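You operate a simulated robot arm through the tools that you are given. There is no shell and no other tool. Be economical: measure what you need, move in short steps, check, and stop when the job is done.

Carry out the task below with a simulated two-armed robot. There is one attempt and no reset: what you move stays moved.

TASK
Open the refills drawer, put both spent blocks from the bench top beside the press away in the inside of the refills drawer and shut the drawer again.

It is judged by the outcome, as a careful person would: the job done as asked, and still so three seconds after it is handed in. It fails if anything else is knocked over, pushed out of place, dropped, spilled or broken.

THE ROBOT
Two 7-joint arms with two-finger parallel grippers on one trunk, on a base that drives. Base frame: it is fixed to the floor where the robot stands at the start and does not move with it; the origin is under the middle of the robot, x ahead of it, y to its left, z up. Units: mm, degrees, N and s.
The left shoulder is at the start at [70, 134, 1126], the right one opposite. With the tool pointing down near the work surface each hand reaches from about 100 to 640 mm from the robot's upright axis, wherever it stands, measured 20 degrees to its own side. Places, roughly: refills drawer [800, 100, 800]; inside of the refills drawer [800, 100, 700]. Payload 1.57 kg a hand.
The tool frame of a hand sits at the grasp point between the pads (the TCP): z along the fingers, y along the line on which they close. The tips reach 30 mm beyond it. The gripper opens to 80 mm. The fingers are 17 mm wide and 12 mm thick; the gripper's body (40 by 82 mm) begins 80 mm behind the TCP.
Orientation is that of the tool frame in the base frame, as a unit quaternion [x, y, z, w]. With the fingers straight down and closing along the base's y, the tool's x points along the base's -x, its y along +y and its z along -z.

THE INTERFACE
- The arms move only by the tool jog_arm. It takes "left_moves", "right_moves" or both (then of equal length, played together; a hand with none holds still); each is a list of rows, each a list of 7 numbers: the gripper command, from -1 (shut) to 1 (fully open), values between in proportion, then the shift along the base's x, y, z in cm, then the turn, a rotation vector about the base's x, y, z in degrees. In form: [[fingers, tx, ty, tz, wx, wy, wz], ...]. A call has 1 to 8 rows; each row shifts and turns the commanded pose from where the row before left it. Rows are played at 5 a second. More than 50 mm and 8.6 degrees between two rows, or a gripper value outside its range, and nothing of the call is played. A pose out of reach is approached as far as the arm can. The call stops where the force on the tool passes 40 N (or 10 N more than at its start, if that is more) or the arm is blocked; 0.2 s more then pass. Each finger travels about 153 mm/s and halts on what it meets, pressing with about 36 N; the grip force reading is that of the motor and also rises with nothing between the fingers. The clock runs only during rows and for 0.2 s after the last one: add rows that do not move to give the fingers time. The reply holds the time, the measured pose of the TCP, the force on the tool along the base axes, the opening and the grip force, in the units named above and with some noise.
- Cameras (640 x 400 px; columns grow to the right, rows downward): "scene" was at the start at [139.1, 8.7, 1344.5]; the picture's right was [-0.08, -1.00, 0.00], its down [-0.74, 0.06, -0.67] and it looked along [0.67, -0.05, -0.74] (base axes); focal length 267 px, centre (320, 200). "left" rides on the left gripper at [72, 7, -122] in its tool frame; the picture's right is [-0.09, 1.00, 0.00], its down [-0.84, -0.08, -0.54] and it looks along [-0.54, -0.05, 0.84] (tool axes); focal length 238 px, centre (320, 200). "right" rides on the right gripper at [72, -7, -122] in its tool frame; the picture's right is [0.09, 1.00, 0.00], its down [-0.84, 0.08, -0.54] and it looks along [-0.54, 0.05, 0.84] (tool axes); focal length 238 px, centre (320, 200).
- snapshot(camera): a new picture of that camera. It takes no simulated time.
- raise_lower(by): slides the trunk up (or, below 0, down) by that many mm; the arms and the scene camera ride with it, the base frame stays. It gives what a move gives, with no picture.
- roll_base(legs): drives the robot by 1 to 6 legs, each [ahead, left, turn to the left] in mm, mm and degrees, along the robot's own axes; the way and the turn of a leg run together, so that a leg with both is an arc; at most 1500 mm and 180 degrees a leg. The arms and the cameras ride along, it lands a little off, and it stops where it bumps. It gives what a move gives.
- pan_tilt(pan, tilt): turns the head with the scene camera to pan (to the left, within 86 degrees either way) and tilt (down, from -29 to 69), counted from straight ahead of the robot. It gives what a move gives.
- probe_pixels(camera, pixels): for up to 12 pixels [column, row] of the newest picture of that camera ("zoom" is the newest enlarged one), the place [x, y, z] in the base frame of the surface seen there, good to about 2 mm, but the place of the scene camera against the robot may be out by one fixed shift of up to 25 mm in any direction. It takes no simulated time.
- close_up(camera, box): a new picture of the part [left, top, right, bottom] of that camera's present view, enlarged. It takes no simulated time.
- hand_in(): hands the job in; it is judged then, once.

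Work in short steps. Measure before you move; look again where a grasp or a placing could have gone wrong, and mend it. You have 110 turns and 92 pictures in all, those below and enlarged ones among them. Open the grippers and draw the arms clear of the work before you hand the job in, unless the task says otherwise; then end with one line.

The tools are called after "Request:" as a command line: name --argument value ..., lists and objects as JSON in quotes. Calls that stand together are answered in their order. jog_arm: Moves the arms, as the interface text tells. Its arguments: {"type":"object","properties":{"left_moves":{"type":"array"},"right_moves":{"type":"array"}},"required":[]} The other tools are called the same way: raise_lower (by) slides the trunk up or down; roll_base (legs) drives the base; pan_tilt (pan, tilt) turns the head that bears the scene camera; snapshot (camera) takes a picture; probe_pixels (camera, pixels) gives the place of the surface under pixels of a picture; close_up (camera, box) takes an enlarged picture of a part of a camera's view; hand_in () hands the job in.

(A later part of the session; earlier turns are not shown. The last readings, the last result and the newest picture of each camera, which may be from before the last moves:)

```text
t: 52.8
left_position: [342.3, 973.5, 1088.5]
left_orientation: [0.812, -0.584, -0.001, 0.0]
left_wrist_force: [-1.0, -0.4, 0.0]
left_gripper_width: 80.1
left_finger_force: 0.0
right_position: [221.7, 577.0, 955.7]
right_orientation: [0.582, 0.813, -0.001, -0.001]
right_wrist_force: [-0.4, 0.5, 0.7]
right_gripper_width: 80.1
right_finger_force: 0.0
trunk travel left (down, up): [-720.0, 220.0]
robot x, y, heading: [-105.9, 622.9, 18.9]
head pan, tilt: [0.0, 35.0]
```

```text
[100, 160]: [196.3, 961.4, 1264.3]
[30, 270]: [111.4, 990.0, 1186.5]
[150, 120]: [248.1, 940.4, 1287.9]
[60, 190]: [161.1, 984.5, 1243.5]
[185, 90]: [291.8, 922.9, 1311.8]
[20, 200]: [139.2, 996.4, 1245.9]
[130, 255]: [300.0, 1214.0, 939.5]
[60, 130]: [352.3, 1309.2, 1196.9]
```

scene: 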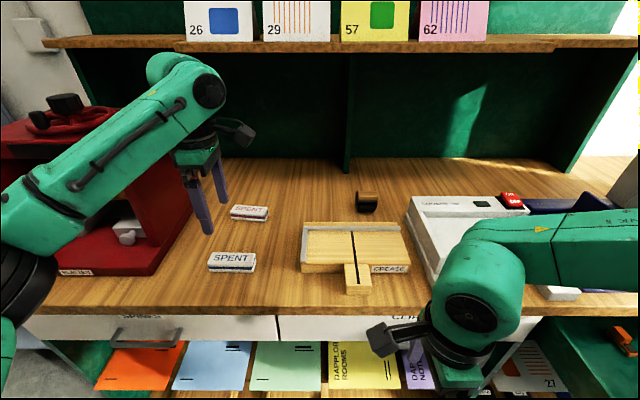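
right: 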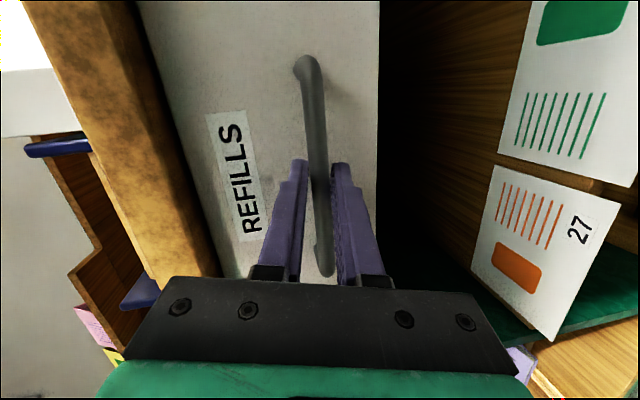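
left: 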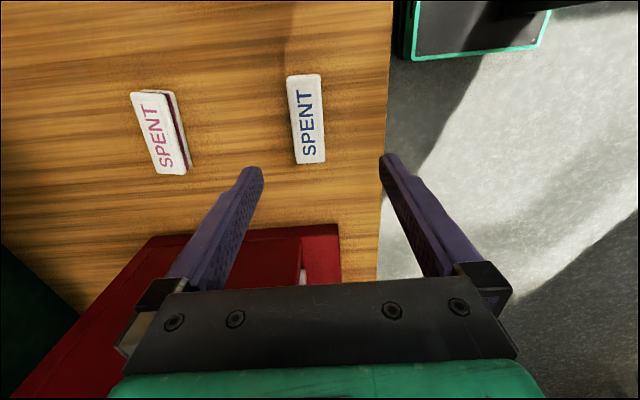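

Blue centre is (356,979), turned about 16.4°, ~29 mm wide. I move over it and descend to z≈936.

Request:
jog_arm --left_moves '[[1, 1.4, 0.55, 0, 0, 0, -2.3], [1, 0, 0, -4, 0, 0, 0], [1, 0, 0, -4, 0, 0, 0], [1, 0, 0, -3.5, 0, 0, 0], [1, 0, 0, -2, 0, 0, 0], [1, 0, 0, 0, 0, 0, 0]]'

Request:
snapshot --camera "left"

```text
t: 54.2
left_position: [354.9, 981.1, 950.4]
left_orientation: [0.8, -0.6, 0.001, 0.001]
left_wrist_force: [-0.7, -0.5, -0.3]
left_gripper_width: 80.1
left_finger_force: 0.0
right_position: [220.5, 576.6, 957.0]
right_orientation: [0.582, 0.813, 0.0, 0.0]
right_wrist_force: [-0.2, -0.4, 0.5]
right_gripper_width: 80.1
right_finger_force: 0.0
trunk travel left (down, up): [-720.0, 220.0]
robot x, y, heading: [-104.4, 623.8, 18.7]
head pan, tilt: [0.0, 35.0]
```

```text
64 pictures are left
```

left: 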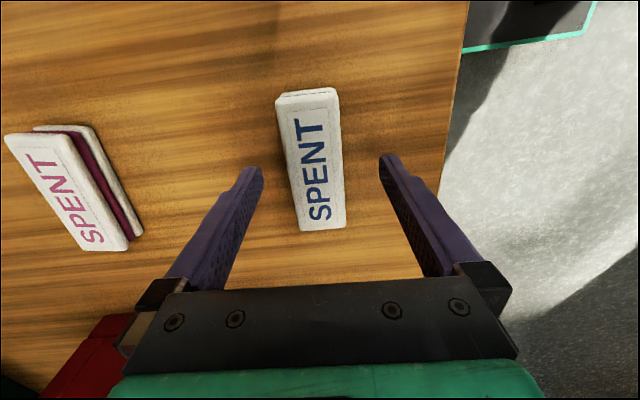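

The block lies between the fingers. I go down 15 mm more, close and check the grip.

Request:
jog_arm --left_moves '[[1, 0, 0, -1.4, 0, 0, 0], [0.2, 0, 0, 0, 0, 0, 0], [-1, 0, 0, 0, 0, 0, 0], [-1, 0, 0, 0, 0, 0, 0], [-1, 0, 0, 0, 0, 0, 0]]'

Request:
snapshot --camera "left"

```text
t: 55.4
left_position: [353.9, 980.3, 938.6]
left_orientation: [0.8, -0.6, 0.0, 0.0]
left_wrist_force: [-0.5, -0.5, 0.1]
left_gripper_width: 36.6
left_finger_force: 35.9
right_position: [220.4, 576.9, 956.5]
right_orientation: [0.583, 0.813, -0.001, -0.002]
right_wrist_force: [1.7, -0.3, 0.2]
right_gripper_width: 79.8
right_finger_force: 0.1
trunk travel left (down, up): [-720.0, 220.0]
robot x, y, heading: [-104.6, 621.3, 18.5]
head pan, tilt: [0.0, 35.0]
```

```text
63 pictures are left
```

left: 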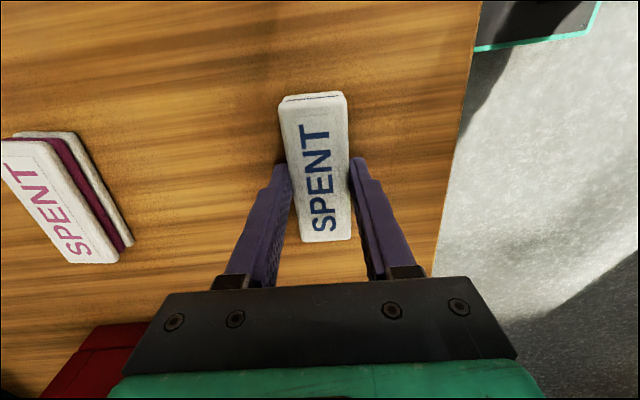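

Gripped at 36.6 mm with 36 N. I lift it and retract the left hand back off the bench.

Request:
jog_arm --left_moves '[[-1, 0, 0, 3, 0, 0, 0], [-1, 0, 0, 4, 0, 0, 0], [-1, 0, 0, 4, 0, 0, 0], [-1, 0, 0, 4, 0, 0, 0], [-1, -4.2, -1.4, 0, 0, 0, 0], [-1, -4.2, -1.4, 0, 0, 0, 0], [-1, -4.2, -1.4, 0, 0, 0, 0], [-1, -4.2, -1.4, 0, 0, 0, 0]]'

Request:
jog_arm --left_moves '[[-1, -4.2, -1.4, 0, 0, 0, 0], [-1, -4.2, -1.4, 0, 0, 0, 0]]'

Request:
snapshot --camera "scene"

```text
t: 57.2
left_position: [184.1, 926.6, 1088.1]
left_orientation: [0.8, -0.6, 0.002, 0.0]
left_wrist_force: [0.0, 0.0, -0.4]
left_gripper_width: 36.7
left_finger_force: 36.2
right_position: [219.4, 577.9, 956.7]
right_orientation: [0.582, 0.813, 0.001, 0.0]
right_wrist_force: [-0.2, 1.0, 0.4]
right_gripper_width: 80.0
right_finger_force: 0.1
trunk travel left (down, up): [-720.0, 220.0]
robot x, y, heading: [-102.7, 618.7, 18.6]
head pan, tilt: [0.0, 35.0]
```

```text
t: 57.8
left_position: [99.5, 897.6, 1091.6]
left_orientation: [0.8, -0.6, 0.001, 0.0]
left_wrist_force: [-0.1, 0.1, -1.0]
left_gripper_width: 36.5
left_finger_force: 35.9
right_position: [217.2, 577.1, 957.2]
right_orientation: [0.582, 0.813, 0.001, 0.001]
right_wrist_force: [-0.8, -0.5, 0.8]
right_gripper_width: 80.1
right_finger_force: 0.0
trunk travel left (down, up): [-720.0, 220.0]
robot x, y, heading: [-106.8, 620.3, 18.3]
head pan, tilt: [0.0, 35.0]
```

```text
62 pictures are left
```

scene: 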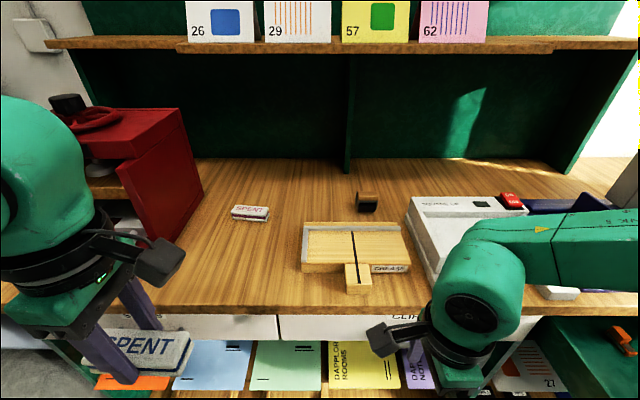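

Purple block remains at (250,212). I raise the right hand, shift left 280 and drive 135 ahead so that the right hand can reach it.

Request:
jog_arm --right_moves '[[1, 0, 0, 4, 0, 0, 0], [1, 0, 0, 4, 0, 0, 0], [1, 0, 0, 2, 0, 0, 0]]'

Request:
roll_base --legs '[[0, 280, 0]]'

Request:
snapshot --camera "scene"

```text
t: 58.6
left_position: [104.3, 898.4, 1091.4]
left_orientation: [0.8, -0.6, -0.001, 0.001]
left_wrist_force: [-0.5, 1.1, 0.4]
left_gripper_width: 36.5
left_finger_force: 36.2
right_position: [221.4, 577.1, 1056.7]
right_orientation: [0.582, 0.813, 0.0, -0.002]
right_wrist_force: [0.1, 0.4, 0.4]
right_gripper_width: 80.2
right_finger_force: 0.0
trunk travel left (down, up): [-720.0, 220.0]
robot x, y, heading: [-101.9, 622.8, 18.6]
head pan, tilt: [0.0, 35.0]
```

```text
t: 60.6
left_position: [14.9, 1162.8, 1091.5]
left_orientation: [0.8, -0.601, 0.0, 0.0]
left_wrist_force: [0.0, -0.2, 0.1]
left_gripper_width: 36.5
left_finger_force: 35.9
right_position: [130.6, 842.0, 1055.3]
right_orientation: [0.582, 0.813, 0.0, -0.001]
right_wrist_force: [-0.9, -0.3, 0.3]
right_gripper_width: 80.0
right_finger_force: 0.0
trunk travel left (down, up): [-720.0, 220.0]
robot x, y, heading: [-194.8, 887.0, 18.5]
head pan, tilt: [0.0, 35.0]
```

```text
61 pictures are left
```

scene: 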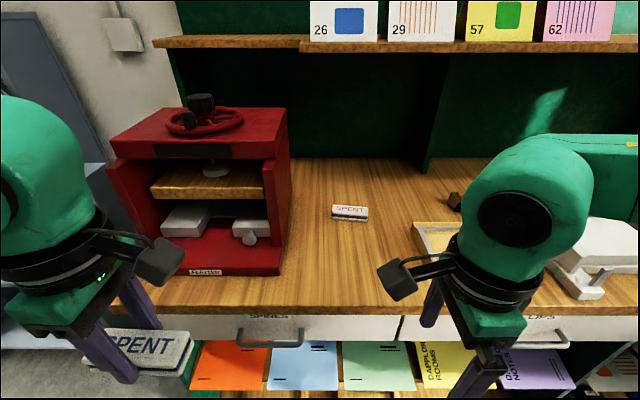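

I check the press front's distance before driving closer.

Request:
probe_pixels --camera "scene" --pixels '[[205, 275], [115, 165], [270, 180], [350, 212], [330, 310], [160, 262]]'

```text
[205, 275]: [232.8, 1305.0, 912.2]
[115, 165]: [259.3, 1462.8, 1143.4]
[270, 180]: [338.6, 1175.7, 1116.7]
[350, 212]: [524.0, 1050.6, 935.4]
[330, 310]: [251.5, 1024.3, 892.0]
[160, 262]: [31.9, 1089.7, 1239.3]
```

Press front will be ~70 mm clear of the left hand after driving 135 mm. I go.

Request:
roll_base --legs '[[130, 0, 0]]'

Request:
snapshot --camera "right"

```text
t: 61.9
left_position: [136.1, 1205.1, 1091.3]
left_orientation: [0.799, -0.601, 0.001, -0.001]
left_wrist_force: [0.0, 0.2, -0.7]
left_gripper_width: 36.6
left_finger_force: 36.1
right_position: [253.0, 884.4, 1056.8]
right_orientation: [0.582, 0.813, 0.0, 0.0]
right_wrist_force: [-0.3, 0.0, 0.1]
right_gripper_width: 80.1
right_finger_force: 0.0
trunk travel left (down, up): [-720.0, 220.0]
robot x, y, heading: [-73.4, 926.7, 18.6]
head pan, tilt: [0.0, 35.0]
```

```text
60 pictures are left
```

right: 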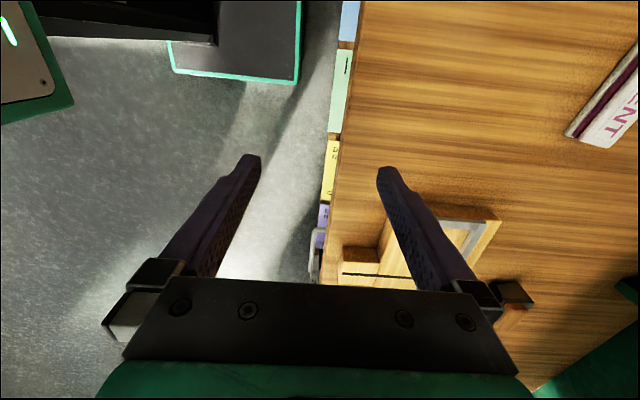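

Purple block lies (272,152) from the TCP. I move most of the way at height, then look.

Request:
jog_arm --right_moves '[[1, 4, 2.3, 0, 0, 0, 0], [1, 4, 2.3, 0, 0, 0, 0], [1, 4, 2.3, 0, 0, 0, 0], [1, 4, 2.3, 0, 0, 0, 0], [1, 4, 2.3, 0, 0, 0, 0], [1, 4, 2.3, 0, 0, 0, 0]]'

Request:
snapshot --camera "right"

Request:
snapshot --camera "scene"

```text
t: 63.3
left_position: [138.1, 1204.4, 1091.1]
left_orientation: [0.8, -0.601, 0.001, 0.001]
left_wrist_force: [-0.9, 0.7, -0.9]
left_gripper_width: 36.7
left_finger_force: 36.1
right_position: [449.4, 958.8, 1049.2]
right_orientation: [0.582, 0.813, 0.0, -0.001]
right_wrist_force: [0.5, -0.7, -0.2]
right_gripper_width: 79.7
right_finger_force: 0.0
right hand out of reach, approached as far as the arm can: row 5, 6
trunk travel left (down, up): [-720.0, 220.0]
robot x, y, heading: [-71.2, 932.3, 18.5]
head pan, tilt: [0.0, 35.0]
```

```text
59 pictures are left
```

right: 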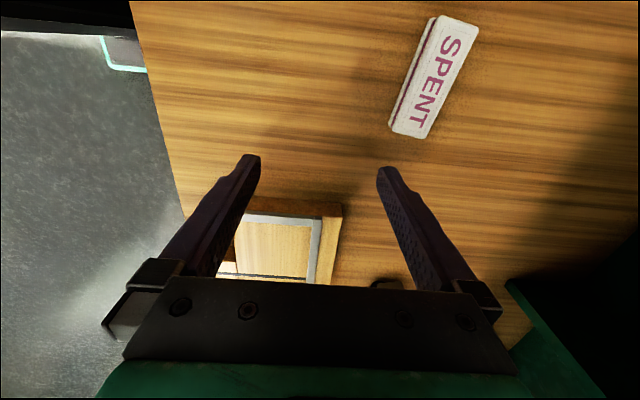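

```text
58 pictures are left
```

scene: 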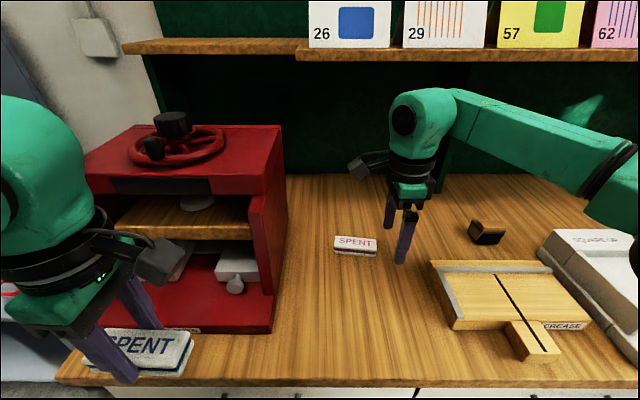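

At this height reach is limited; lower it will be larger. I measure the purple block at (432,78).

Request:
probe_pixels --camera "right" --pixels '[[438, 20], [475, 28], [428, 133], [396, 128], [436, 78], [455, 35], [418, 120]]'

```text
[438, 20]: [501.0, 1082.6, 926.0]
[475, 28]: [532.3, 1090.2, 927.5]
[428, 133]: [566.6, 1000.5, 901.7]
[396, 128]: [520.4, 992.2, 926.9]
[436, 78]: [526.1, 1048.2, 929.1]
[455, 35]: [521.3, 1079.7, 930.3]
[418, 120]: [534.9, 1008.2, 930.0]
```

Purple centre is (526,1041), turned ~11.5°. I go lower, turn the hand −7° and move over it.

Request:
jog_arm --right_moves '[[1, 1.0, 1.5, -3.5, 0, 0, -3.5], [1, 1.6, 1.7, -3, 0, 0, -3.5], [1, 2.5, 2.5, 0, 0, 0, 0], [1, 2.6, 2.5, 0, 0, 0, 0], [1, 0, 0, 0, 0, 0, 0]]'

Request:
snapshot --camera "right"

```text
t: 64.5
left_position: [138.2, 1205.8, 1091.4]
left_orientation: [0.8, -0.6, 0.0, 0.0]
left_wrist_force: [0.3, -0.2, 0.0]
left_gripper_width: 36.7
left_finger_force: 35.7
right_position: [458.0, 953.1, 990.0]
right_orientation: [0.63, 0.776, 0.0, -0.001]
right_wrist_force: [-0.7, -0.2, -0.9]
right_gripper_width: 80.0
right_finger_force: 0.1
right hand out of reach, approached as far as the arm can: row 1, 2, 3, 4
trunk travel left (down, up): [-720.0, 220.0]
robot x, y, heading: [-65.3, 925.1, 18.4]
head pan, tilt: [0.0, 35.0]
```

```text
57 pictures are left
```

right: 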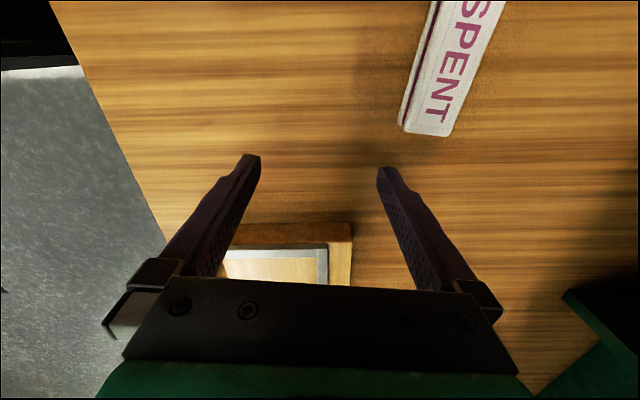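

The arm balks, perhaps due to the extra yaw. I undo the −7° and try moving along the bench to the left and forward.

Request:
jog_arm --right_moves '[[1, 0, 0, 0, 0, 0, 7], [1, -0.9, 2.8, 0, 0, 0, 0], [1, 2.8, 0.9, 0, 0, 0, 0]]'

```text
t: 65.3
left_position: [137.0, 1204.6, 1091.4]
left_orientation: [0.8, -0.6, 0.0, 0.0]
left_wrist_force: [-0.4, 0.3, -0.8]
left_gripper_width: 36.7
left_finger_force: 36.1
right_position: [456.2, 955.5, 991.6]
right_orientation: [0.581, 0.814, 0.0, -0.001]
right_wrist_force: [0.7, 0.5, -0.1]
right_gripper_width: 80.0
right_finger_force: 0.0
right hand out of reach, approached as far as the arm can: row 2, 3
trunk travel left (down, up): [-720.0, 220.0]
robot x, y, heading: [-69.3, 926.8, 18.4]
head pan, tilt: [0.0, 35.0]
```

Leftward is blocked as well, so it's a wrist limit. I test with the yaw eased by +16°.

Request:
jog_arm --right_moves '[[1, 0, 0, 0, 0, 0, 8], [1, 0, 0, 0, 0, 0, 8], [1, -0.9, 2.8, 0, 0, 0, 0], [1, 2.8, 0.9, 0, 0, 0, 0]]'

```text
t: 66.3
left_position: [139.2, 1204.3, 1091.1]
left_orientation: [0.8, -0.6, 0.0, 0.0]
left_wrist_force: [0.7, 0.4, 0.1]
left_gripper_width: 36.8
left_finger_force: 36.2
right_position: [455.0, 956.6, 995.3]
right_orientation: [0.462, 0.887, 0.0, 0.0]
right_wrist_force: [0.2, -0.7, 0.3]
right_gripper_width: 80.0
right_finger_force: 0.1
right hand out of reach, approached as far as the arm can: row 3, 4
trunk travel left (down, up): [-720.0, 220.0]
robot x, y, heading: [-70.4, 931.8, 18.3]
head pan, tilt: [0.0, 35.0]
```

It isn't the yaw: this arm's posture seems off since the drawer pull. I retract and turn this hand to neutral to let the arm unwind, then test its reach.

Request:
jog_arm --right_moves '[[1, -1.6, -0.9, 0.5, 0, 0, 8.2], [1, -1.6, -0.9, 0.5, 0, 0, 8.2], [1, -1.6, -0.9, 0.5, 0, 0, 8.2], [1, -1.6, -0.9, 0.5, 0, 0, 8.2], [1, -1.6, -0.9, 0.5, 0, 0, 8.2], [1, -1.6, -0.9, 0.5, 0, 0, 8.2], [1, -1.6, -0.9, 0.5, 0, 0, 8.2], [1, -1.6, -0.9, 0.5, 0, 0, 8.2]]'

Request:
jog_arm --right_moves '[[1, 3.5, 1.5, 0, 0, 0, 0], [1, 3.5, 1.5, 0, 0, 0, 0], [1, 3.5, 1.5, 0, 0, 0, 0], [1, 3.5, 1.5, 0, 0, 0, 0], [1, 3.5, 1.5, 0, 0, 0, 0]]'

```text
t: 68.1
left_position: [136.6, 1205.1, 1091.3]
left_orientation: [0.799, -0.601, 0.0, 0.0]
left_wrist_force: [0.1, -0.5, -0.3]
left_gripper_width: 36.6
left_finger_force: 36.2
right_position: [324.3, 885.1, 1036.6]
right_orientation: [-0.092, 0.996, 0.0, -0.001]
right_wrist_force: [-0.5, -0.2, 0.1]
right_gripper_width: 80.4
right_finger_force: 0.0
trunk travel left (down, up): [-720.0, 220.0]
robot x, y, heading: [-65.5, 927.9, 18.6]
head pan, tilt: [0.0, 35.0]
```

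```text
t: 69.3
left_position: [137.4, 1203.3, 1090.1]
left_orientation: [0.8, -0.6, 0.0, 0.0]
left_wrist_force: [0.4, -0.2, -0.8]
left_gripper_width: 36.5
left_finger_force: 36.0
right_position: [479.7, 936.6, 1033.7]
right_orientation: [-0.092, 0.996, 0.0, 0.001]
right_wrist_force: [1.3, -1.3, 0.8]
right_gripper_width: 80.3
right_finger_force: 0.1
right hand out of reach, approached as far as the arm can: row 5
trunk travel left (down, up): [-720.0, 220.0]
robot x, y, heading: [-70.9, 930.8, 18.7]
head pan, tilt: [0.0, 35.0]
```

The right arm's reach here is only ~550 mm. So I tuck the left hand further in, turn the right hand again to the block's angle, and afterwards move the base left 115 and nearer 70.

Request:
jog_arm --right_moves '[[1, -2.5, -0.9, 0.3, 0, 0, -8.1], [1, -2.5, -0.9, 0.3, 0, 0, -8.1], [1, -2.5, -0.9, 0.3, 0, 0, -8.1], [1, -2.5, -0.9, 0.3, 0, 0, -8.1], [1, 0, 0, 0, 0, 0, -8.1], [1, 0, 0, 0, 0, 0, -8.1], [1, 0, 0, 0, 0, 0, -8.1], [1, 0, 0, 0, 0, 0, -8.1]]' --left_moves '[[-1, -2.4, -0.8, 0, 0, 0, 0], [-1, -2.4, -0.8, 0, 0, 0, 0], [-1, -2.4, -0.8, 0, 0, 0, 0], [-1, -2.4, -0.8, 0, 0, 0, 0], [-1, 0, 0, 0, 0, 0, 0], [-1, 0, 0, 0, 0, 0, 0], [-1, 0, 0, 0, 0, 0, 0], [-1, 0, 0, 0, 0, 0, 0]]'

Request:
jog_arm --right_moves '[[1, 0, 0, 0, 0, 0, -8.1], [1, 0, 0, 0, 0, 0, -8.1], [1, 0, 0, 0, 0, 0, -8.1]]'

Request:
pan_tilt --pan 0 --tilt 60

Request:
snapshot --camera "scene"

```text
t: 71.1
left_position: [137.9, 1204.5, 1091.7]
left_orientation: [0.8, -0.6, 0.001, 0.0]
left_wrist_force: [-0.6, 0.5, -0.1]
left_gripper_width: 36.8
left_finger_force: 36.2
left hand out of reach, approached as far as the arm can: row 1, 2, 3, 4
right_position: [376.9, 902.3, 1047.6]
right_orientation: [0.458, 0.889, -0.001, 0.0]
right_wrist_force: [0.1, 0.5, -0.2]
right_gripper_width: 79.8
right_finger_force: 0.0
trunk travel left (down, up): [-720.0, 220.0]
robot x, y, heading: [-67.0, 928.0, 18.5]
head pan, tilt: [0.0, 35.0]
```

```text
t: 71.9
left_position: [137.5, 1205.5, 1091.0]
left_orientation: [0.8, -0.601, 0.001, 0.0]
left_wrist_force: [-0.2, -0.3, -0.3]
left_gripper_width: 36.4
left_finger_force: 35.9
right_position: [376.8, 903.9, 1047.6]
right_orientation: [0.634, 0.773, 0.001, -0.001]
right_wrist_force: [-0.7, -0.5, 0.2]
right_gripper_width: 80.3
right_finger_force: 0.1
trunk travel left (down, up): [-720.0, 220.0]
robot x, y, heading: [-68.9, 929.8, 18.4]
head pan, tilt: [0.0, 35.0]
```

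```text
t: 72.8
left_position: [137.8, 1204.3, 1091.4]
left_orientation: [0.8, -0.6, 0.0, 0.0]
left_wrist_force: [-0.4, -0.4, -1.2]
left_gripper_width: 36.7
left_finger_force: 36.0
right_position: [377.0, 902.2, 1046.2]
right_orientation: [0.633, 0.774, 0.0, -0.001]
right_wrist_force: [-0.1, -0.5, 0.7]
right_gripper_width: 80.2
right_finger_force: 0.0
trunk travel left (down, up): [-720.0, 220.0]
robot x, y, heading: [-70.0, 926.2, 18.1]
head pan, tilt: [0.0, 60.0]
```

```text
56 pictures are left
```

scene: 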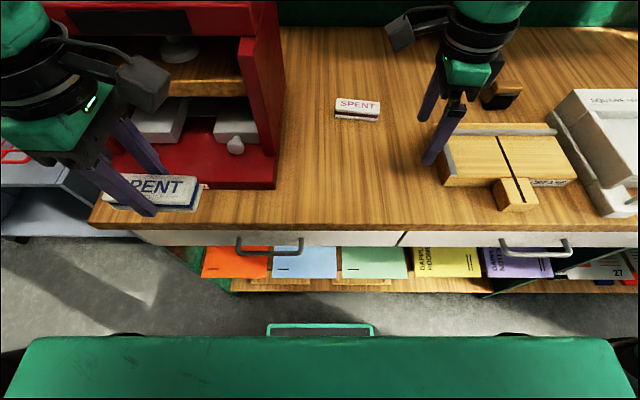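

The left hand can't come straight back; I swing it outward and back around the shoulder instead.

Request:
jog_arm --left_moves '[[-1, -1.0, 2.5, 0, 0, 0, 0], [-1, -2.0, 2.2, 0, 0, 0, 0], [-1, -3.0, 1.7, 0, 0, 0, 0], [-1, -3.3, 1.0, 0, 0, 0, 0], [-1, -3.3, 0.5, 0, 0, 0, 0]]'

Request:
snapshot --camera "scene"

```text
t: 74.0
left_position: [101.5, 1251.5, 1103.8]
left_orientation: [0.8, -0.6, 0.0, 0.002]
left_wrist_force: [0.9, 0.1, -0.2]
left_gripper_width: 36.7
left_finger_force: 35.8
left hand out of reach, approached as far as the arm can: row 2, 3, 4, 5
right_position: [376.9, 902.7, 1045.5]
right_orientation: [0.634, 0.773, -0.001, -0.001]
right_wrist_force: [0.9, 0.0, 0.5]
right_gripper_width: 80.0
right_finger_force: 0.0
trunk travel left (down, up): [-720.0, 220.0]
robot x, y, heading: [-74.7, 930.3, 18.5]
head pan, tilt: [0.0, 60.0]
```

```text
55 pictures are left
```

scene: 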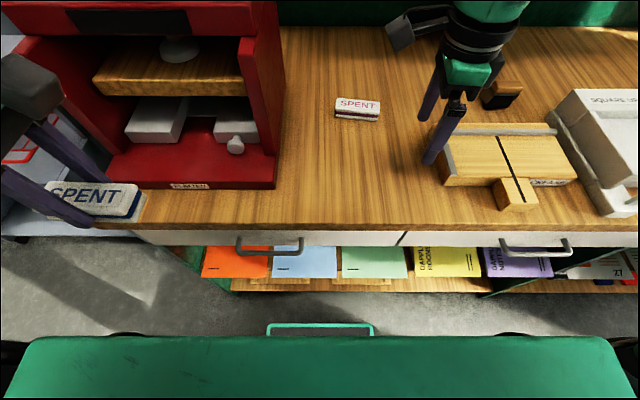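

Reach should grow as the hand goes lower relative to the shoulder. I raise the trunk 100, move the base left 110 and ahead 40 (left hand still ~55 mm clear of the press).

Request:
raise_lower --by 100

Request:
roll_base --legs '[[0, 110, 0], [40, 0, 0]]'

Request:
snapshot --camera "scene"

Request:
snapshot --camera "right"

```text
t: 75.3
left_position: [101.1, 1251.3, 1202.1]
left_orientation: [0.799, -0.601, 0.0, 0.001]
left_wrist_force: [-1.1, 0.0, -0.1]
left_gripper_width: 36.4
left_finger_force: 35.8
right_position: [377.1, 903.1, 1145.9]
right_orientation: [0.634, 0.773, 0.0, -0.001]
right_wrist_force: [-0.6, 0.6, 0.1]
right_gripper_width: 79.9
right_finger_force: 0.1
trunk travel left (down, up): [-820.0, 120.0]
robot x, y, heading: [-67.1, 927.0, 18.5]
head pan, tilt: [0.0, 60.0]
```

```text
t: 77.0
left_position: [97.4, 1363.8, 1205.3]
left_orientation: [0.799, -0.601, 0.002, -0.003]
left_wrist_force: [-0.6, -0.9, 0.2]
left_gripper_width: 36.4
left_finger_force: 36.2
right_position: [373.7, 1014.9, 1149.8]
right_orientation: [0.634, 0.773, 0.003, 0.0]
right_wrist_force: [-1.3, 0.1, 1.3]
right_gripper_width: 80.0
right_finger_force: 0.1
trunk travel left (down, up): [-820.0, 120.0]
robot x, y, heading: [-69.0, 1045.8, 18.6]
head pan, tilt: [0.0, 60.0]
```

```text
54 pictures are left
```

scene: 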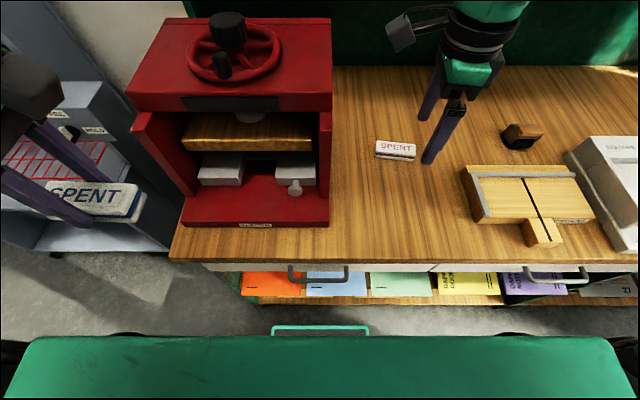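

```text
53 pictures are left
```

right: 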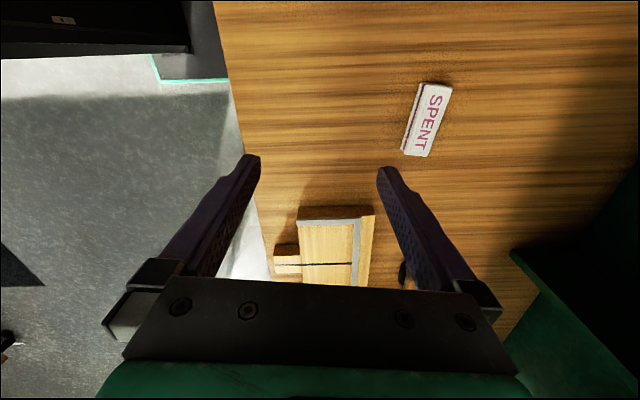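

Target is (152,26) from the TCP. I lower the right hand to ~z 975 first, then extend.

Request:
jog_arm --right_moves '[[1, 0.5, 0.1, -4.3, 0, 0, 0], [1, 0.5, 0.1, -4.3, 0, 0, 0], [1, 0.5, 0.1, -4.3, 0, 0, 0], [1, 0.5, 0.1, -4.3, 0, 0, 0], [1, 3.3, 0.5, 0, 0, 0, 0], [1, 3.3, 0.5, 0, 0, 0, 0], [1, 3.3, 0.6, 0, 0, 0, 0], [1, 3.3, 0.6, 0, 0, 0, 0]]'

Request:
snapshot --camera "right"

```text
t: 78.8
left_position: [103.9, 1367.8, 1203.6]
left_orientation: [0.799, -0.601, 0.0, 0.0]
left_wrist_force: [0.1, 0.5, -0.6]
left_gripper_width: 36.4
left_finger_force: 36.3
right_position: [495.6, 1007.9, 994.9]
right_orientation: [0.634, 0.773, 0.0, 0.0]
right_wrist_force: [-0.2, 0.5, 0.7]
right_gripper_width: 79.9
right_finger_force: 0.0
right hand out of reach, approached as far as the arm can: row 6, 7, 8
trunk travel left (down, up): [-820.0, 120.0]
robot x, y, heading: [-67.6, 1041.6, 18.4]
head pan, tilt: [0.0, 60.0]
```

```text
52 pictures are left
```

right: 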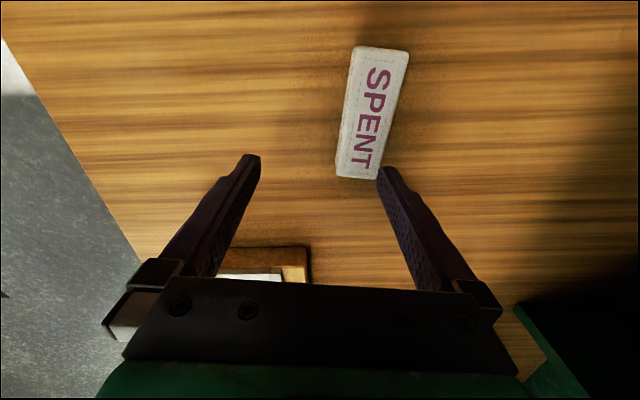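

39 mm short still. I raise the trunk 110 so that the left hand clears above the press, then move the base ahead 42 and left 22.

Request:
raise_lower --by 110

Request:
roll_base --legs '[[42, 22, 0]]'

Request:
jog_arm --right_moves '[[1, 0, 0, -3.5, 0, 0, 0], [1, 0, 0, -3.5, 0, 0, 0], [1, 0, 0, -3.5, 0, 0, 0], [1, 0, 0, -2, 0, 0, 0]]'

Request:
snapshot --camera "right"

```text
t: 80.2
left_position: [104.8, 1367.6, 1313.3]
left_orientation: [0.799, -0.601, 0.0, 0.002]
left_wrist_force: [0.5, -0.2, -0.3]
left_gripper_width: 36.6
left_finger_force: 35.6
right_position: [496.7, 1007.8, 1107.4]
right_orientation: [0.634, 0.773, 0.001, -0.001]
right_wrist_force: [0.3, -0.4, -0.7]
right_gripper_width: 80.0
right_finger_force: 0.0
trunk travel left (down, up): [-930.0, 10.0]
robot x, y, heading: [-67.1, 1046.9, 18.6]
head pan, tilt: [0.0, 60.0]
```

```text
t: 81.1
left_position: [129.3, 1393.6, 1316.2]
left_orientation: [0.799, -0.601, 0.001, -0.004]
left_wrist_force: [-1.1, -1.5, -0.2]
left_gripper_width: 36.4
left_finger_force: 35.8
right_position: [523.5, 1035.5, 1109.9]
right_orientation: [0.634, 0.773, 0.006, 0.0]
right_wrist_force: [-0.1, -0.2, 0.8]
right_gripper_width: 79.9
right_finger_force: 0.2
trunk travel left (down, up): [-930.0, 10.0]
robot x, y, heading: [-32.6, 1076.6, 18.4]
head pan, tilt: [0.0, 60.0]
```

```text
t: 82.1
left_position: [137.5, 1402.4, 1312.7]
left_orientation: [0.799, -0.601, 0.0, 0.001]
left_wrist_force: [0.3, -0.1, -0.3]
left_gripper_width: 36.6
left_finger_force: 36.0
right_position: [492.6, 1005.2, 1018.5]
right_orientation: [0.634, 0.773, 0.0, -0.001]
right_wrist_force: [1.2, 1.0, -0.1]
right_gripper_width: 79.9
right_finger_force: 0.1
right hand out of reach, approached as far as the arm can: row 1, 2, 3, 4
trunk travel left (down, up): [-930.0, 10.0]
robot x, y, heading: [-31.8, 1074.6, 18.6]
head pan, tilt: [0.0, 60.0]
```

```text
51 pictures are left
```

right: 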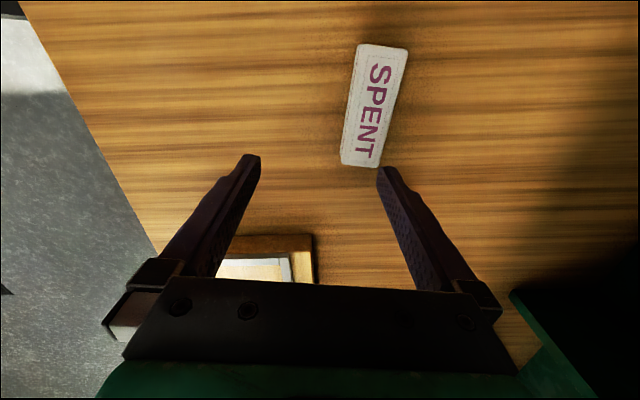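

Too high a trunk shortens the reach; best is the shoulder ~230 above the hand. New plan: back off, lower the trunk, and come in turned 25° left, which brings the right shoulder nearer and the left hand away from the press.

Request:
roll_base --legs '[[-330, 0, 0]]'

Request:
jog_arm --right_moves '[[1, -1.5, -0.5, 3.5, 0, 0, 8.2], [1, -1.5, -0.5, 3.5, 0, 0, 8.2], [1, -1.5, -0.5, 3.5, 0, 0, 8.2], [1, -1.5, -0.5, 3.5, 0, 0, 8.2], [1, -1.5, -0.5, 3.5, 0, 0, 8.2], [1, -1.5, -0.5, 3.5, 0, 0, 8.2], [1, -1.5, -0.5, 0, 0, 0, 8.2], [1, -1.5, -0.5, 0, 0, 0, 8.2]]'

Request:
jog_arm --right_moves '[[1, 0, 0, 0, 0, 0, 8.2], [1, 0, 0, 0, 0, 0, 8.2], [1, 0, 0, 0, 0, 0, 8.2], [1, 0, 0, 0, 0, 0, 8.2], [1, 0, 0, 0, 0, 0, 8.2], [1, 0, 0, 0, 0, 0, 8.2], [1, 0, 0, 0, 0, 0, 8.2], [1, 0, 0, 0, 0, 0, 8.2]]'

Request:
raise_lower --by -190

```text
t: 84.3
left_position: [-175.4, 1296.1, 1312.1]
left_orientation: [0.799, -0.602, -0.001, 0.002]
left_wrist_force: [-0.2, 0.1, -1.0]
left_gripper_width: 36.7
left_finger_force: 35.8
right_position: [176.9, 898.5, 1016.5]
right_orientation: [0.635, 0.772, 0.0, -0.001]
right_wrist_force: [-0.2, -0.2, 0.0]
right_gripper_width: 80.0
right_finger_force: 0.1
trunk travel left (down, up): [-930.0, 10.0]
robot x, y, heading: [-352.9, 973.2, 18.4]
head pan, tilt: [0.0, 60.0]
```

```text
t: 86.1
left_position: [-179.7, 1295.0, 1313.4]
left_orientation: [0.798, -0.602, 0.0, -0.001]
left_wrist_force: [0.0, 0.4, -0.7]
left_gripper_width: 36.6
left_finger_force: 35.5
right_position: [54.3, 858.0, 1229.8]
right_orientation: [0.115, 0.993, 0.001, 0.0]
right_wrist_force: [0.5, -0.2, -0.5]
right_gripper_width: 79.8
right_finger_force: 0.2
trunk travel left (down, up): [-930.0, 10.0]
robot x, y, heading: [-348.6, 971.1, 18.2]
head pan, tilt: [0.0, 60.0]
```

```text
t: 87.9
left_position: [-175.8, 1294.8, 1314.0]
left_orientation: [0.799, -0.602, 0.0, 0.001]
left_wrist_force: [0.1, 0.4, -0.9]
left_gripper_width: 36.6
left_finger_force: 36.2
right_position: [51.2, 865.4, 1227.5]
right_orientation: [-0.431, 0.902, 0.0, -0.003]
right_wrist_force: [0.2, 0.7, -0.6]
right_gripper_width: 80.1
right_finger_force: 0.1
right hand out of reach, approached as far as the arm can: row 8
trunk travel left (down, up): [-930.0, 10.0]
robot x, y, heading: [-353.2, 976.2, 18.3]
head pan, tilt: [0.0, 60.0]
```

```text
t: 90.0
left_position: [-178.8, 1294.7, 1123.4]
left_orientation: [0.798, -0.602, 0.0, 0.0]
left_wrist_force: [-0.4, 0.0, -0.1]
left_gripper_width: 36.6
left_finger_force: 35.7
right_position: [48.8, 867.0, 1038.0]
right_orientation: [-0.432, 0.902, 0.0, -0.002]
right_wrist_force: [-1.1, -0.5, 0.3]
right_gripper_width: 80.2
right_finger_force: 0.0
trunk travel left (down, up): [-740.0, 200.0]
robot x, y, heading: [-351.1, 971.6, 17.9]
head pan, tilt: [0.0, 60.0]
```

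The positive yaw hits a limit, so I use the negative side: turn the hand by −130° while the base turns 25° left and comes near.

Request:
jog_arm --right_moves '[[1, 0, 0, 0, 0, 0, -8.1], [1, 0, 0, 0, 0, 0, -8.1], [1, 0, 0, 0, 0, 0, -8.1], [1, 0, 0, 0, 0, 0, -8.1], [1, 0, 0, 0, 0, 0, -8.1], [1, 0, 0, 0, 0, 0, -8.1], [1, 0, 0, 0, 0, 0, -8.1], [1, 0, 0, 0, 0, 0, -8.1]]'

Request:
roll_base --legs '[[0, 0, 25.3], [161, -190, 0]]'

Request:
jog_arm --right_moves '[[1, 0, 0, 0, 0, 0, -8.4], [1, 0, 0, 0, 0, 0, -8.4], [1, 0, 0, 0, 0, 0, -8.4], [1, 0, 0, 0, 0, 0, -8.4], [1, 0, 0, 0, 0, 0, -8.4], [1, 0, 0, 0, 0, 0, -8.4], [1, 0, 0, 0, 0, 0, -8.4], [1, 0, 0, 0, 0, 0, -8.4]]'

Request:
snapshot --camera "scene"

```text
t: 91.8
left_position: [-179.1, 1294.3, 1124.6]
left_orientation: [0.798, -0.603, 0.001, 0.001]
left_wrist_force: [-0.8, 0.0, 1.4]
left_gripper_width: 36.5
left_finger_force: 36.0
right_position: [49.4, 868.0, 1038.8]
right_orientation: [0.12, 0.993, 0.001, -0.002]
right_wrist_force: [0.0, -0.2, -0.4]
right_gripper_width: 80.1
right_finger_force: 0.1
trunk travel left (down, up): [-740.0, 200.0]
robot x, y, heading: [-346.6, 974.0, 18.4]
head pan, tilt: [0.0, 60.0]
```

```text
t: 94.9
left_position: [-87.3, 1317.4, 1124.2]
left_orientation: [0.91, -0.415, 0.002, 0.001]
left_wrist_force: [0.5, -0.4, -0.5]
left_gripper_width: 36.4
left_finger_force: 35.8
right_position: [301.1, 1026.1, 1039.1]
right_orientation: [-0.101, 0.995, 0.001, -0.003]
right_wrist_force: [-0.2, -0.4, -0.5]
right_gripper_width: 79.9
right_finger_force: 0.1
trunk travel left (down, up): [-740.0, 200.0]
robot x, y, heading: [-104.1, 952.3, 43.3]
head pan, tilt: [0.0, 60.0]
```

```text
t: 96.7
left_position: [-86.1, 1317.2, 1124.9]
left_orientation: [0.91, -0.414, -0.001, 0.0]
left_wrist_force: [0.4, -0.3, 0.2]
left_gripper_width: 36.3
left_finger_force: 35.6
right_position: [302.9, 1027.0, 1039.6]
right_orientation: [0.468, 0.884, 0.002, -0.002]
right_wrist_force: [0.4, 0.2, 0.4]
right_gripper_width: 80.2
right_finger_force: 0.1
trunk travel left (down, up): [-740.0, 200.0]
robot x, y, heading: [-102.6, 952.9, 43.8]
head pan, tilt: [0.0, 60.0]
```

```text
50 pictures are left
```

scene: 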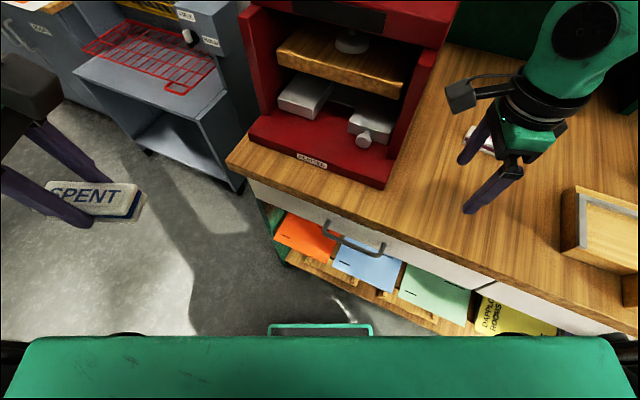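

Clear view; the left hand is well away. I finish the yaw (−22.7°) and drive the last ~58 mm toward the bench.

Request:
jog_arm --right_moves '[[1, 0, 0, 0, 0, 0, -7.57], [1, 0, 0, 0, 0, 0, -7.57], [1, 0, 0, 0, 0, 0, -7.57]]'

Request:
roll_base --legs '[[52, -25, 0]]'

Request:
snapshot --camera "right"

```text
t: 97.5
left_position: [-86.0, 1317.3, 1122.6]
left_orientation: [0.91, -0.414, 0.0, 0.001]
left_wrist_force: [0.2, 0.2, -0.4]
left_gripper_width: 36.6
left_finger_force: 36.1
right_position: [303.2, 1026.0, 1038.7]
right_orientation: [0.632, 0.775, 0.002, -0.001]
right_wrist_force: [0.2, -0.1, 0.7]
right_gripper_width: 79.8
right_finger_force: 0.2
trunk travel left (down, up): [-740.0, 200.0]
robot x, y, heading: [-102.2, 952.7, 43.3]
head pan, tilt: [0.0, 60.0]
```

```text
t: 98.4
left_position: [-36.4, 1332.8, 1124.8]
left_orientation: [0.911, -0.412, 0.001, -0.001]
left_wrist_force: [0.2, 0.1, -0.9]
left_gripper_width: 36.8
left_finger_force: 36.0
right_position: [352.8, 1044.6, 1041.6]
right_orientation: [0.631, 0.776, 0.004, 0.0]
right_wrist_force: [0.3, 0.2, -0.3]
right_gripper_width: 79.9
right_finger_force: 0.1
trunk travel left (down, up): [-740.0, 200.0]
robot x, y, heading: [-50.2, 972.6, 43.2]
head pan, tilt: [0.0, 60.0]
```

```text
49 pictures are left
```

right: 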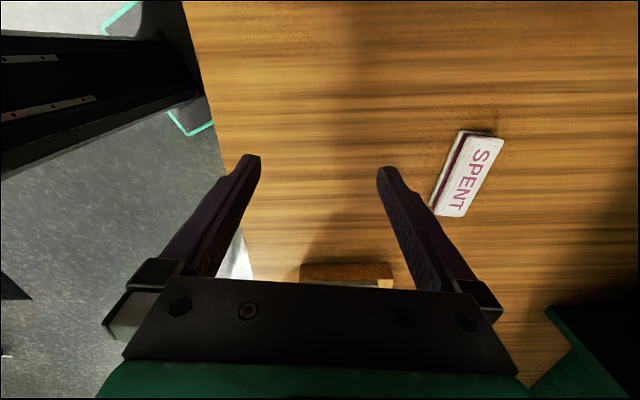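

Yaw is fine. I go down to z≈985 and extend 170 mm in x toward the block.

Request:
jog_arm --right_moves '[[1, 2.2, 0, -2.8, 0, 0, 0], [1, 2.2, -0.1, -2.8, 0, 0, 0], [1, 3.2, 0, 0, 0, 0, 0], [1, 3.2, -0.1, 0, 0, 0, 0], [1, 3.2, 0, 0, 0, 0, 0], [1, 3.2, -0.1, 0, 0, 0, 0], [1, 0, 0, 0, 0, 0, 0]]'

Request:
snapshot --camera "right"

```text
t: 100.0
left_position: [-32.3, 1334.5, 1123.0]
left_orientation: [0.911, -0.413, 0.0, 0.0]
left_wrist_force: [-0.4, 0.3, 0.6]
left_gripper_width: 36.5
left_finger_force: 36.0
right_position: [530.4, 1041.6, 983.7]
right_orientation: [0.632, 0.775, 0.002, -0.001]
right_wrist_force: [-0.4, 0.4, -0.2]
right_gripper_width: 80.0
right_finger_force: 0.1
trunk travel left (down, up): [-740.0, 200.0]
robot x, y, heading: [-49.4, 969.5, 43.4]
head pan, tilt: [0.0, 60.0]
```

```text
48 pictures are left
```

right: 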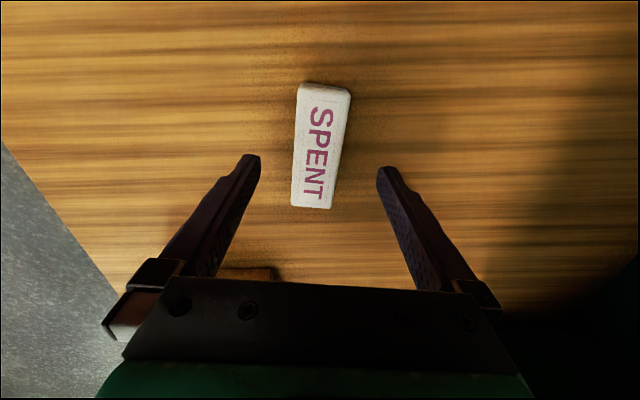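

Reached: the block (320,145) lies between the fingers. I go down 47 mm and close.

Request:
jog_arm --right_moves '[[1, -0.3, 0, -2.5, 0, 0, 0], [1, 0, 0, -2.2, 0, 0, 0], [1, 0, 0, 0, 0, 0, 0], [0.2, 0, 0, 0, 0, 0, 0], [-1, 0, 0, 0, 0, 0, 0], [-1, 0, 0, 0, 0, 0, 0], [-1, 0, 0, 0, 0, 0, 0]]'

Request:
snapshot --camera "right"

```text
t: 101.6
left_position: [-31.1, 1333.9, 1123.7]
left_orientation: [0.911, -0.412, 0.0, 0.0]
left_wrist_force: [0.3, -0.7, -0.3]
left_gripper_width: 36.5
left_finger_force: 36.1
right_position: [525.3, 1041.0, 936.0]
right_orientation: [0.631, 0.776, 0.002, -0.002]
right_wrist_force: [-0.5, -0.2, 0.7]
right_gripper_width: 36.5
right_finger_force: 36.1
trunk travel left (down, up): [-740.0, 200.0]
robot x, y, heading: [-49.5, 966.9, 43.4]
head pan, tilt: [0.0, 60.0]
```

```text
47 pictures are left
```

right: 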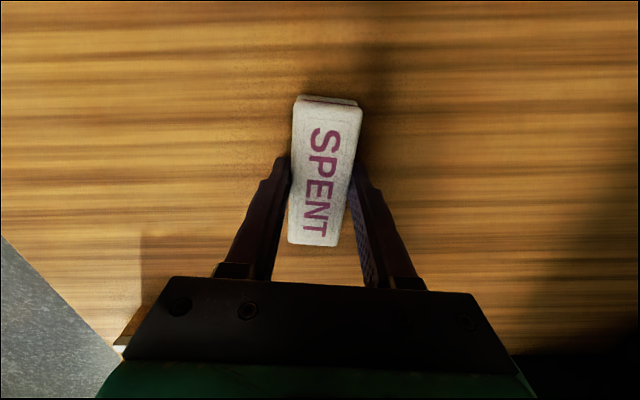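

Gripped at 36.5 mm. I lift and retract.

Request:
jog_arm --right_moves '[[-1, 0, 0, 2, 0, 0, 0], [-1, 0, 0, 3, 0, 0, 0], [-1, -3, 0, 2.5, 0, 0, 0], [-1, -3.5, 0, 2, 0, 0, 0], [-1, -3.5, 0, 1, 0, 0, 0], [-1, -3.5, 0, 0, 0, 0, 0], [-1, -3.5, 0, 0, 0, 0, 0]]'

Request:
snapshot --camera "right"

```text
t: 103.2
left_position: [-32.9, 1334.2, 1124.2]
left_orientation: [0.911, -0.413, 0.001, 0.0]
left_wrist_force: [-0.5, 0.3, -0.2]
left_gripper_width: 36.4
left_finger_force: 36.5
right_position: [356.9, 1041.7, 1040.5]
right_orientation: [0.631, 0.775, 0.003, 0.0]
right_wrist_force: [-0.7, 0.8, 0.2]
right_gripper_width: 36.8
right_finger_force: 35.8
trunk travel left (down, up): [-740.0, 200.0]
robot x, y, heading: [-42.0, 970.8, 43.6]
head pan, tilt: [0.0, 60.0]
```

```text
46 pictures are left
```

right: 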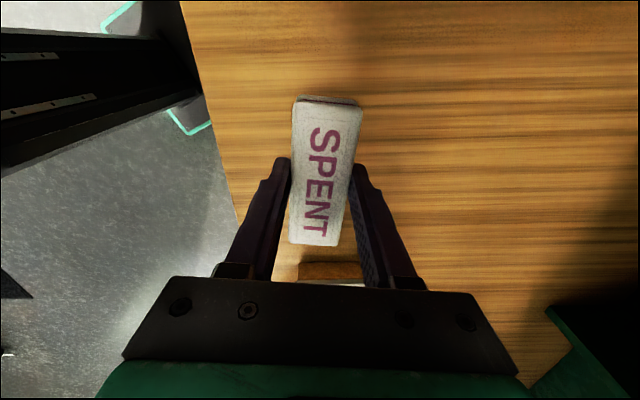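

Both blocks are held. I back off square from the bench, turn back to the bench line and drive right to the drawer.

Request:
roll_base --legs '[[-453, 211, 0], [0, 0, -25]]'

Request:
roll_base --legs '[[0, -560, 0], [0, -540, 0]]'

Request:
pan_tilt --pan 0 --tilt 50

Request:
snapshot --camera "scene"

```text
t: 107.4
left_position: [-341.0, 1137.6, 1124.4]
left_orientation: [0.797, -0.604, 0.0, 0.0]
left_wrist_force: [-0.3, 0.5, -0.6]
left_gripper_width: 36.5
left_finger_force: 36.1
right_position: [-115.2, 705.6, 1040.1]
right_orientation: [0.787, 0.617, 0.003, -0.001]
right_wrist_force: [0.5, 0.2, -0.3]
right_gripper_width: 37.0
right_finger_force: 35.8
trunk travel left (down, up): [-740.0, 200.0]
robot x, y, heading: [-513.5, 818.3, 18.1]
head pan, tilt: [0.0, 60.0]
```

```text
t: 113.4
left_position: [-0.1, 82.2, 1123.4]
left_orientation: [0.794, -0.608, 0.0, 0.001]
left_wrist_force: [0.8, 0.1, -0.8]
left_gripper_width: 36.5
left_finger_force: 36.2
right_position: [220.7, -352.6, 1039.8]
right_orientation: [0.79, 0.614, 0.002, 0.0]
right_wrist_force: [0.2, -0.2, 0.4]
right_gripper_width: 36.8
right_finger_force: 35.9
trunk travel left (down, up): [-740.0, 200.0]
robot x, y, heading: [-179.9, -238.7, 17.4]
head pan, tilt: [0.0, 60.0]
```

```text
t: 114.1
left_position: [-1.1, 81.4, 1123.8]
left_orientation: [0.794, -0.608, 0.001, 0.001]
left_wrist_force: [0.4, -0.7, -0.6]
left_gripper_width: 36.5
left_finger_force: 36.3
right_position: [220.4, -352.7, 1039.6]
right_orientation: [0.79, 0.613, 0.003, -0.001]
right_wrist_force: [0.6, -0.1, 0.0]
right_gripper_width: 36.6
right_finger_force: 35.9
trunk travel left (down, up): [-740.0, 200.0]
robot x, y, heading: [-173.7, -239.0, 17.5]
head pan, tilt: [0.0, 50.0]
```

```text
45 pictures are left
```

scene: 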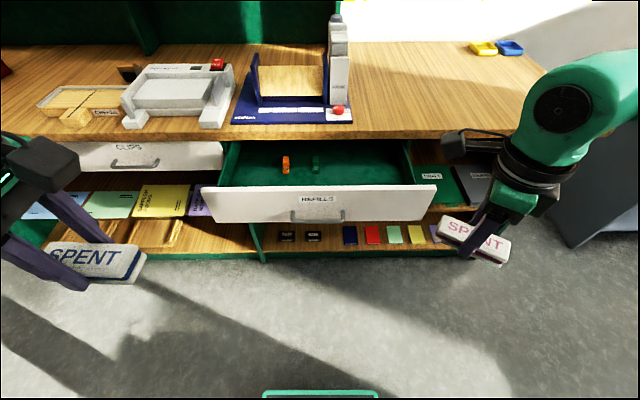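

The robot stands centred before the drawer. I square the right hand's yaw (+33°), bring both hands a bit inward, then drive ahead 240.

Request:
jog_arm --right_moves '[[-1, -0.5, 1.5, 0, 0, 0, 8.3], [-1, -0.5, 1.5, 0, 0, 0, 8.3], [-1, -0.5, 1.5, 0, 0, 0, 8.3], [-1, -0.5, 1.5, 0, 0, 0, 8.3]]' --left_moves '[[-1, 1.2, -0.8, 0, 0, 0, 0], [-1, 1.2, -0.8, 0, 0, 0, 0], [-1, 1.2, -0.8, 0, 0, 0, 0], [-1, 1.2, -0.8, 0, 0, 0, 2]]'

Request:
roll_base --legs '[[0, 0, 1.4], [230, 0, 0]]'

Request:
snapshot --camera "scene"

Request:
snapshot --camera "right"

```text
t: 115.1
left_position: [49.4, 49.3, 1122.6]
left_orientation: [0.804, -0.594, 0.001, 0.002]
left_wrist_force: [0.9, -0.5, 0.0]
left_gripper_width: 36.6
left_finger_force: 35.7
right_position: [200.4, -292.8, 1039.9]
right_orientation: [0.58, 0.814, 0.001, -0.002]
right_wrist_force: [-0.7, 0.2, -1.3]
right_gripper_width: 36.9
right_finger_force: 35.7
trunk travel left (down, up): [-740.0, 200.0]
robot x, y, heading: [-175.4, -239.8, 17.5]
head pan, tilt: [0.0, 50.0]
```

```text
t: 117.1
left_position: [251.3, 126.4, 1123.8]
left_orientation: [0.812, -0.583, 0.0, 0.0]
left_wrist_force: [0.3, -0.8, -0.2]
left_gripper_width: 36.7
left_finger_force: 36.0
right_position: [411.7, -210.8, 1039.6]
right_orientation: [0.571, 0.821, 0.003, -0.001]
right_wrist_force: [0.6, -0.5, -0.2]
right_gripper_width: 36.5
right_finger_force: 36.4
trunk travel left (down, up): [-740.0, 200.0]
robot x, y, heading: [34.1, -165.4, 19.0]
head pan, tilt: [0.0, 50.0]
```

```text
44 pictures are left
```

scene: 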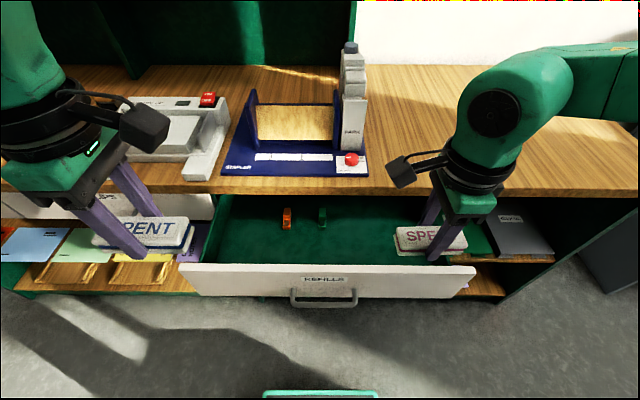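

```text
43 pictures are left
```

right: 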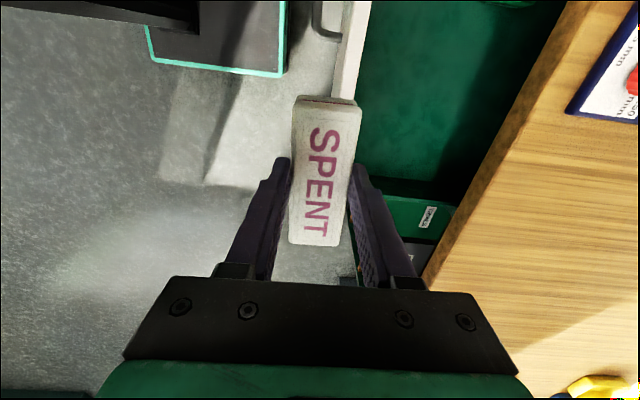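

I measure the drawer in the right camera: front plate (345,60), floor (440,80), side and bench edge.

Request:
probe_pixels --camera "right" --pixels '[[360, 40], [345, 60], [430, 60], [380, 120], [450, 150], [400, 170], [470, 160], [420, 190], [545, 60], [500, 150], [400, 240], [322, 20]]'

Request:
probe_pixels --camera "scene" --pixels '[[195, 266], [470, 270], [330, 270], [330, 190], [225, 230], [480, 235], [270, 250], [390, 230], [287, 210], [322, 210], [240, 195], [495, 260]]'

```text
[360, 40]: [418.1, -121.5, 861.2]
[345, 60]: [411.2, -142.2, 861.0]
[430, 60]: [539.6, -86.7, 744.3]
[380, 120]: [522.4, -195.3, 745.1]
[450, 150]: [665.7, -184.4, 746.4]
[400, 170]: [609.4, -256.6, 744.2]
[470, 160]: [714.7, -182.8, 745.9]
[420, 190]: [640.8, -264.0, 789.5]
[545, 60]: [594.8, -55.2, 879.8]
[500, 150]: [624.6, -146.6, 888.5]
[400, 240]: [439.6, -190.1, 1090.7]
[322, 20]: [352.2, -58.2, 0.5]
```

```text
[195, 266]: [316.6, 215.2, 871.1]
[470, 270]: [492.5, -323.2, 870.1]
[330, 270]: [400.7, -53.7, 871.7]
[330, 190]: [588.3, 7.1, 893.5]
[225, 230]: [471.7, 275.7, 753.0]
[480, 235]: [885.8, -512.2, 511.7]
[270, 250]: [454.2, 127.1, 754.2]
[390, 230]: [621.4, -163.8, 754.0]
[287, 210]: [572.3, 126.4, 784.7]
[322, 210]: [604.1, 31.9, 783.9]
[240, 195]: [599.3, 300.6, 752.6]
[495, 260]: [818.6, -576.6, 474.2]
```

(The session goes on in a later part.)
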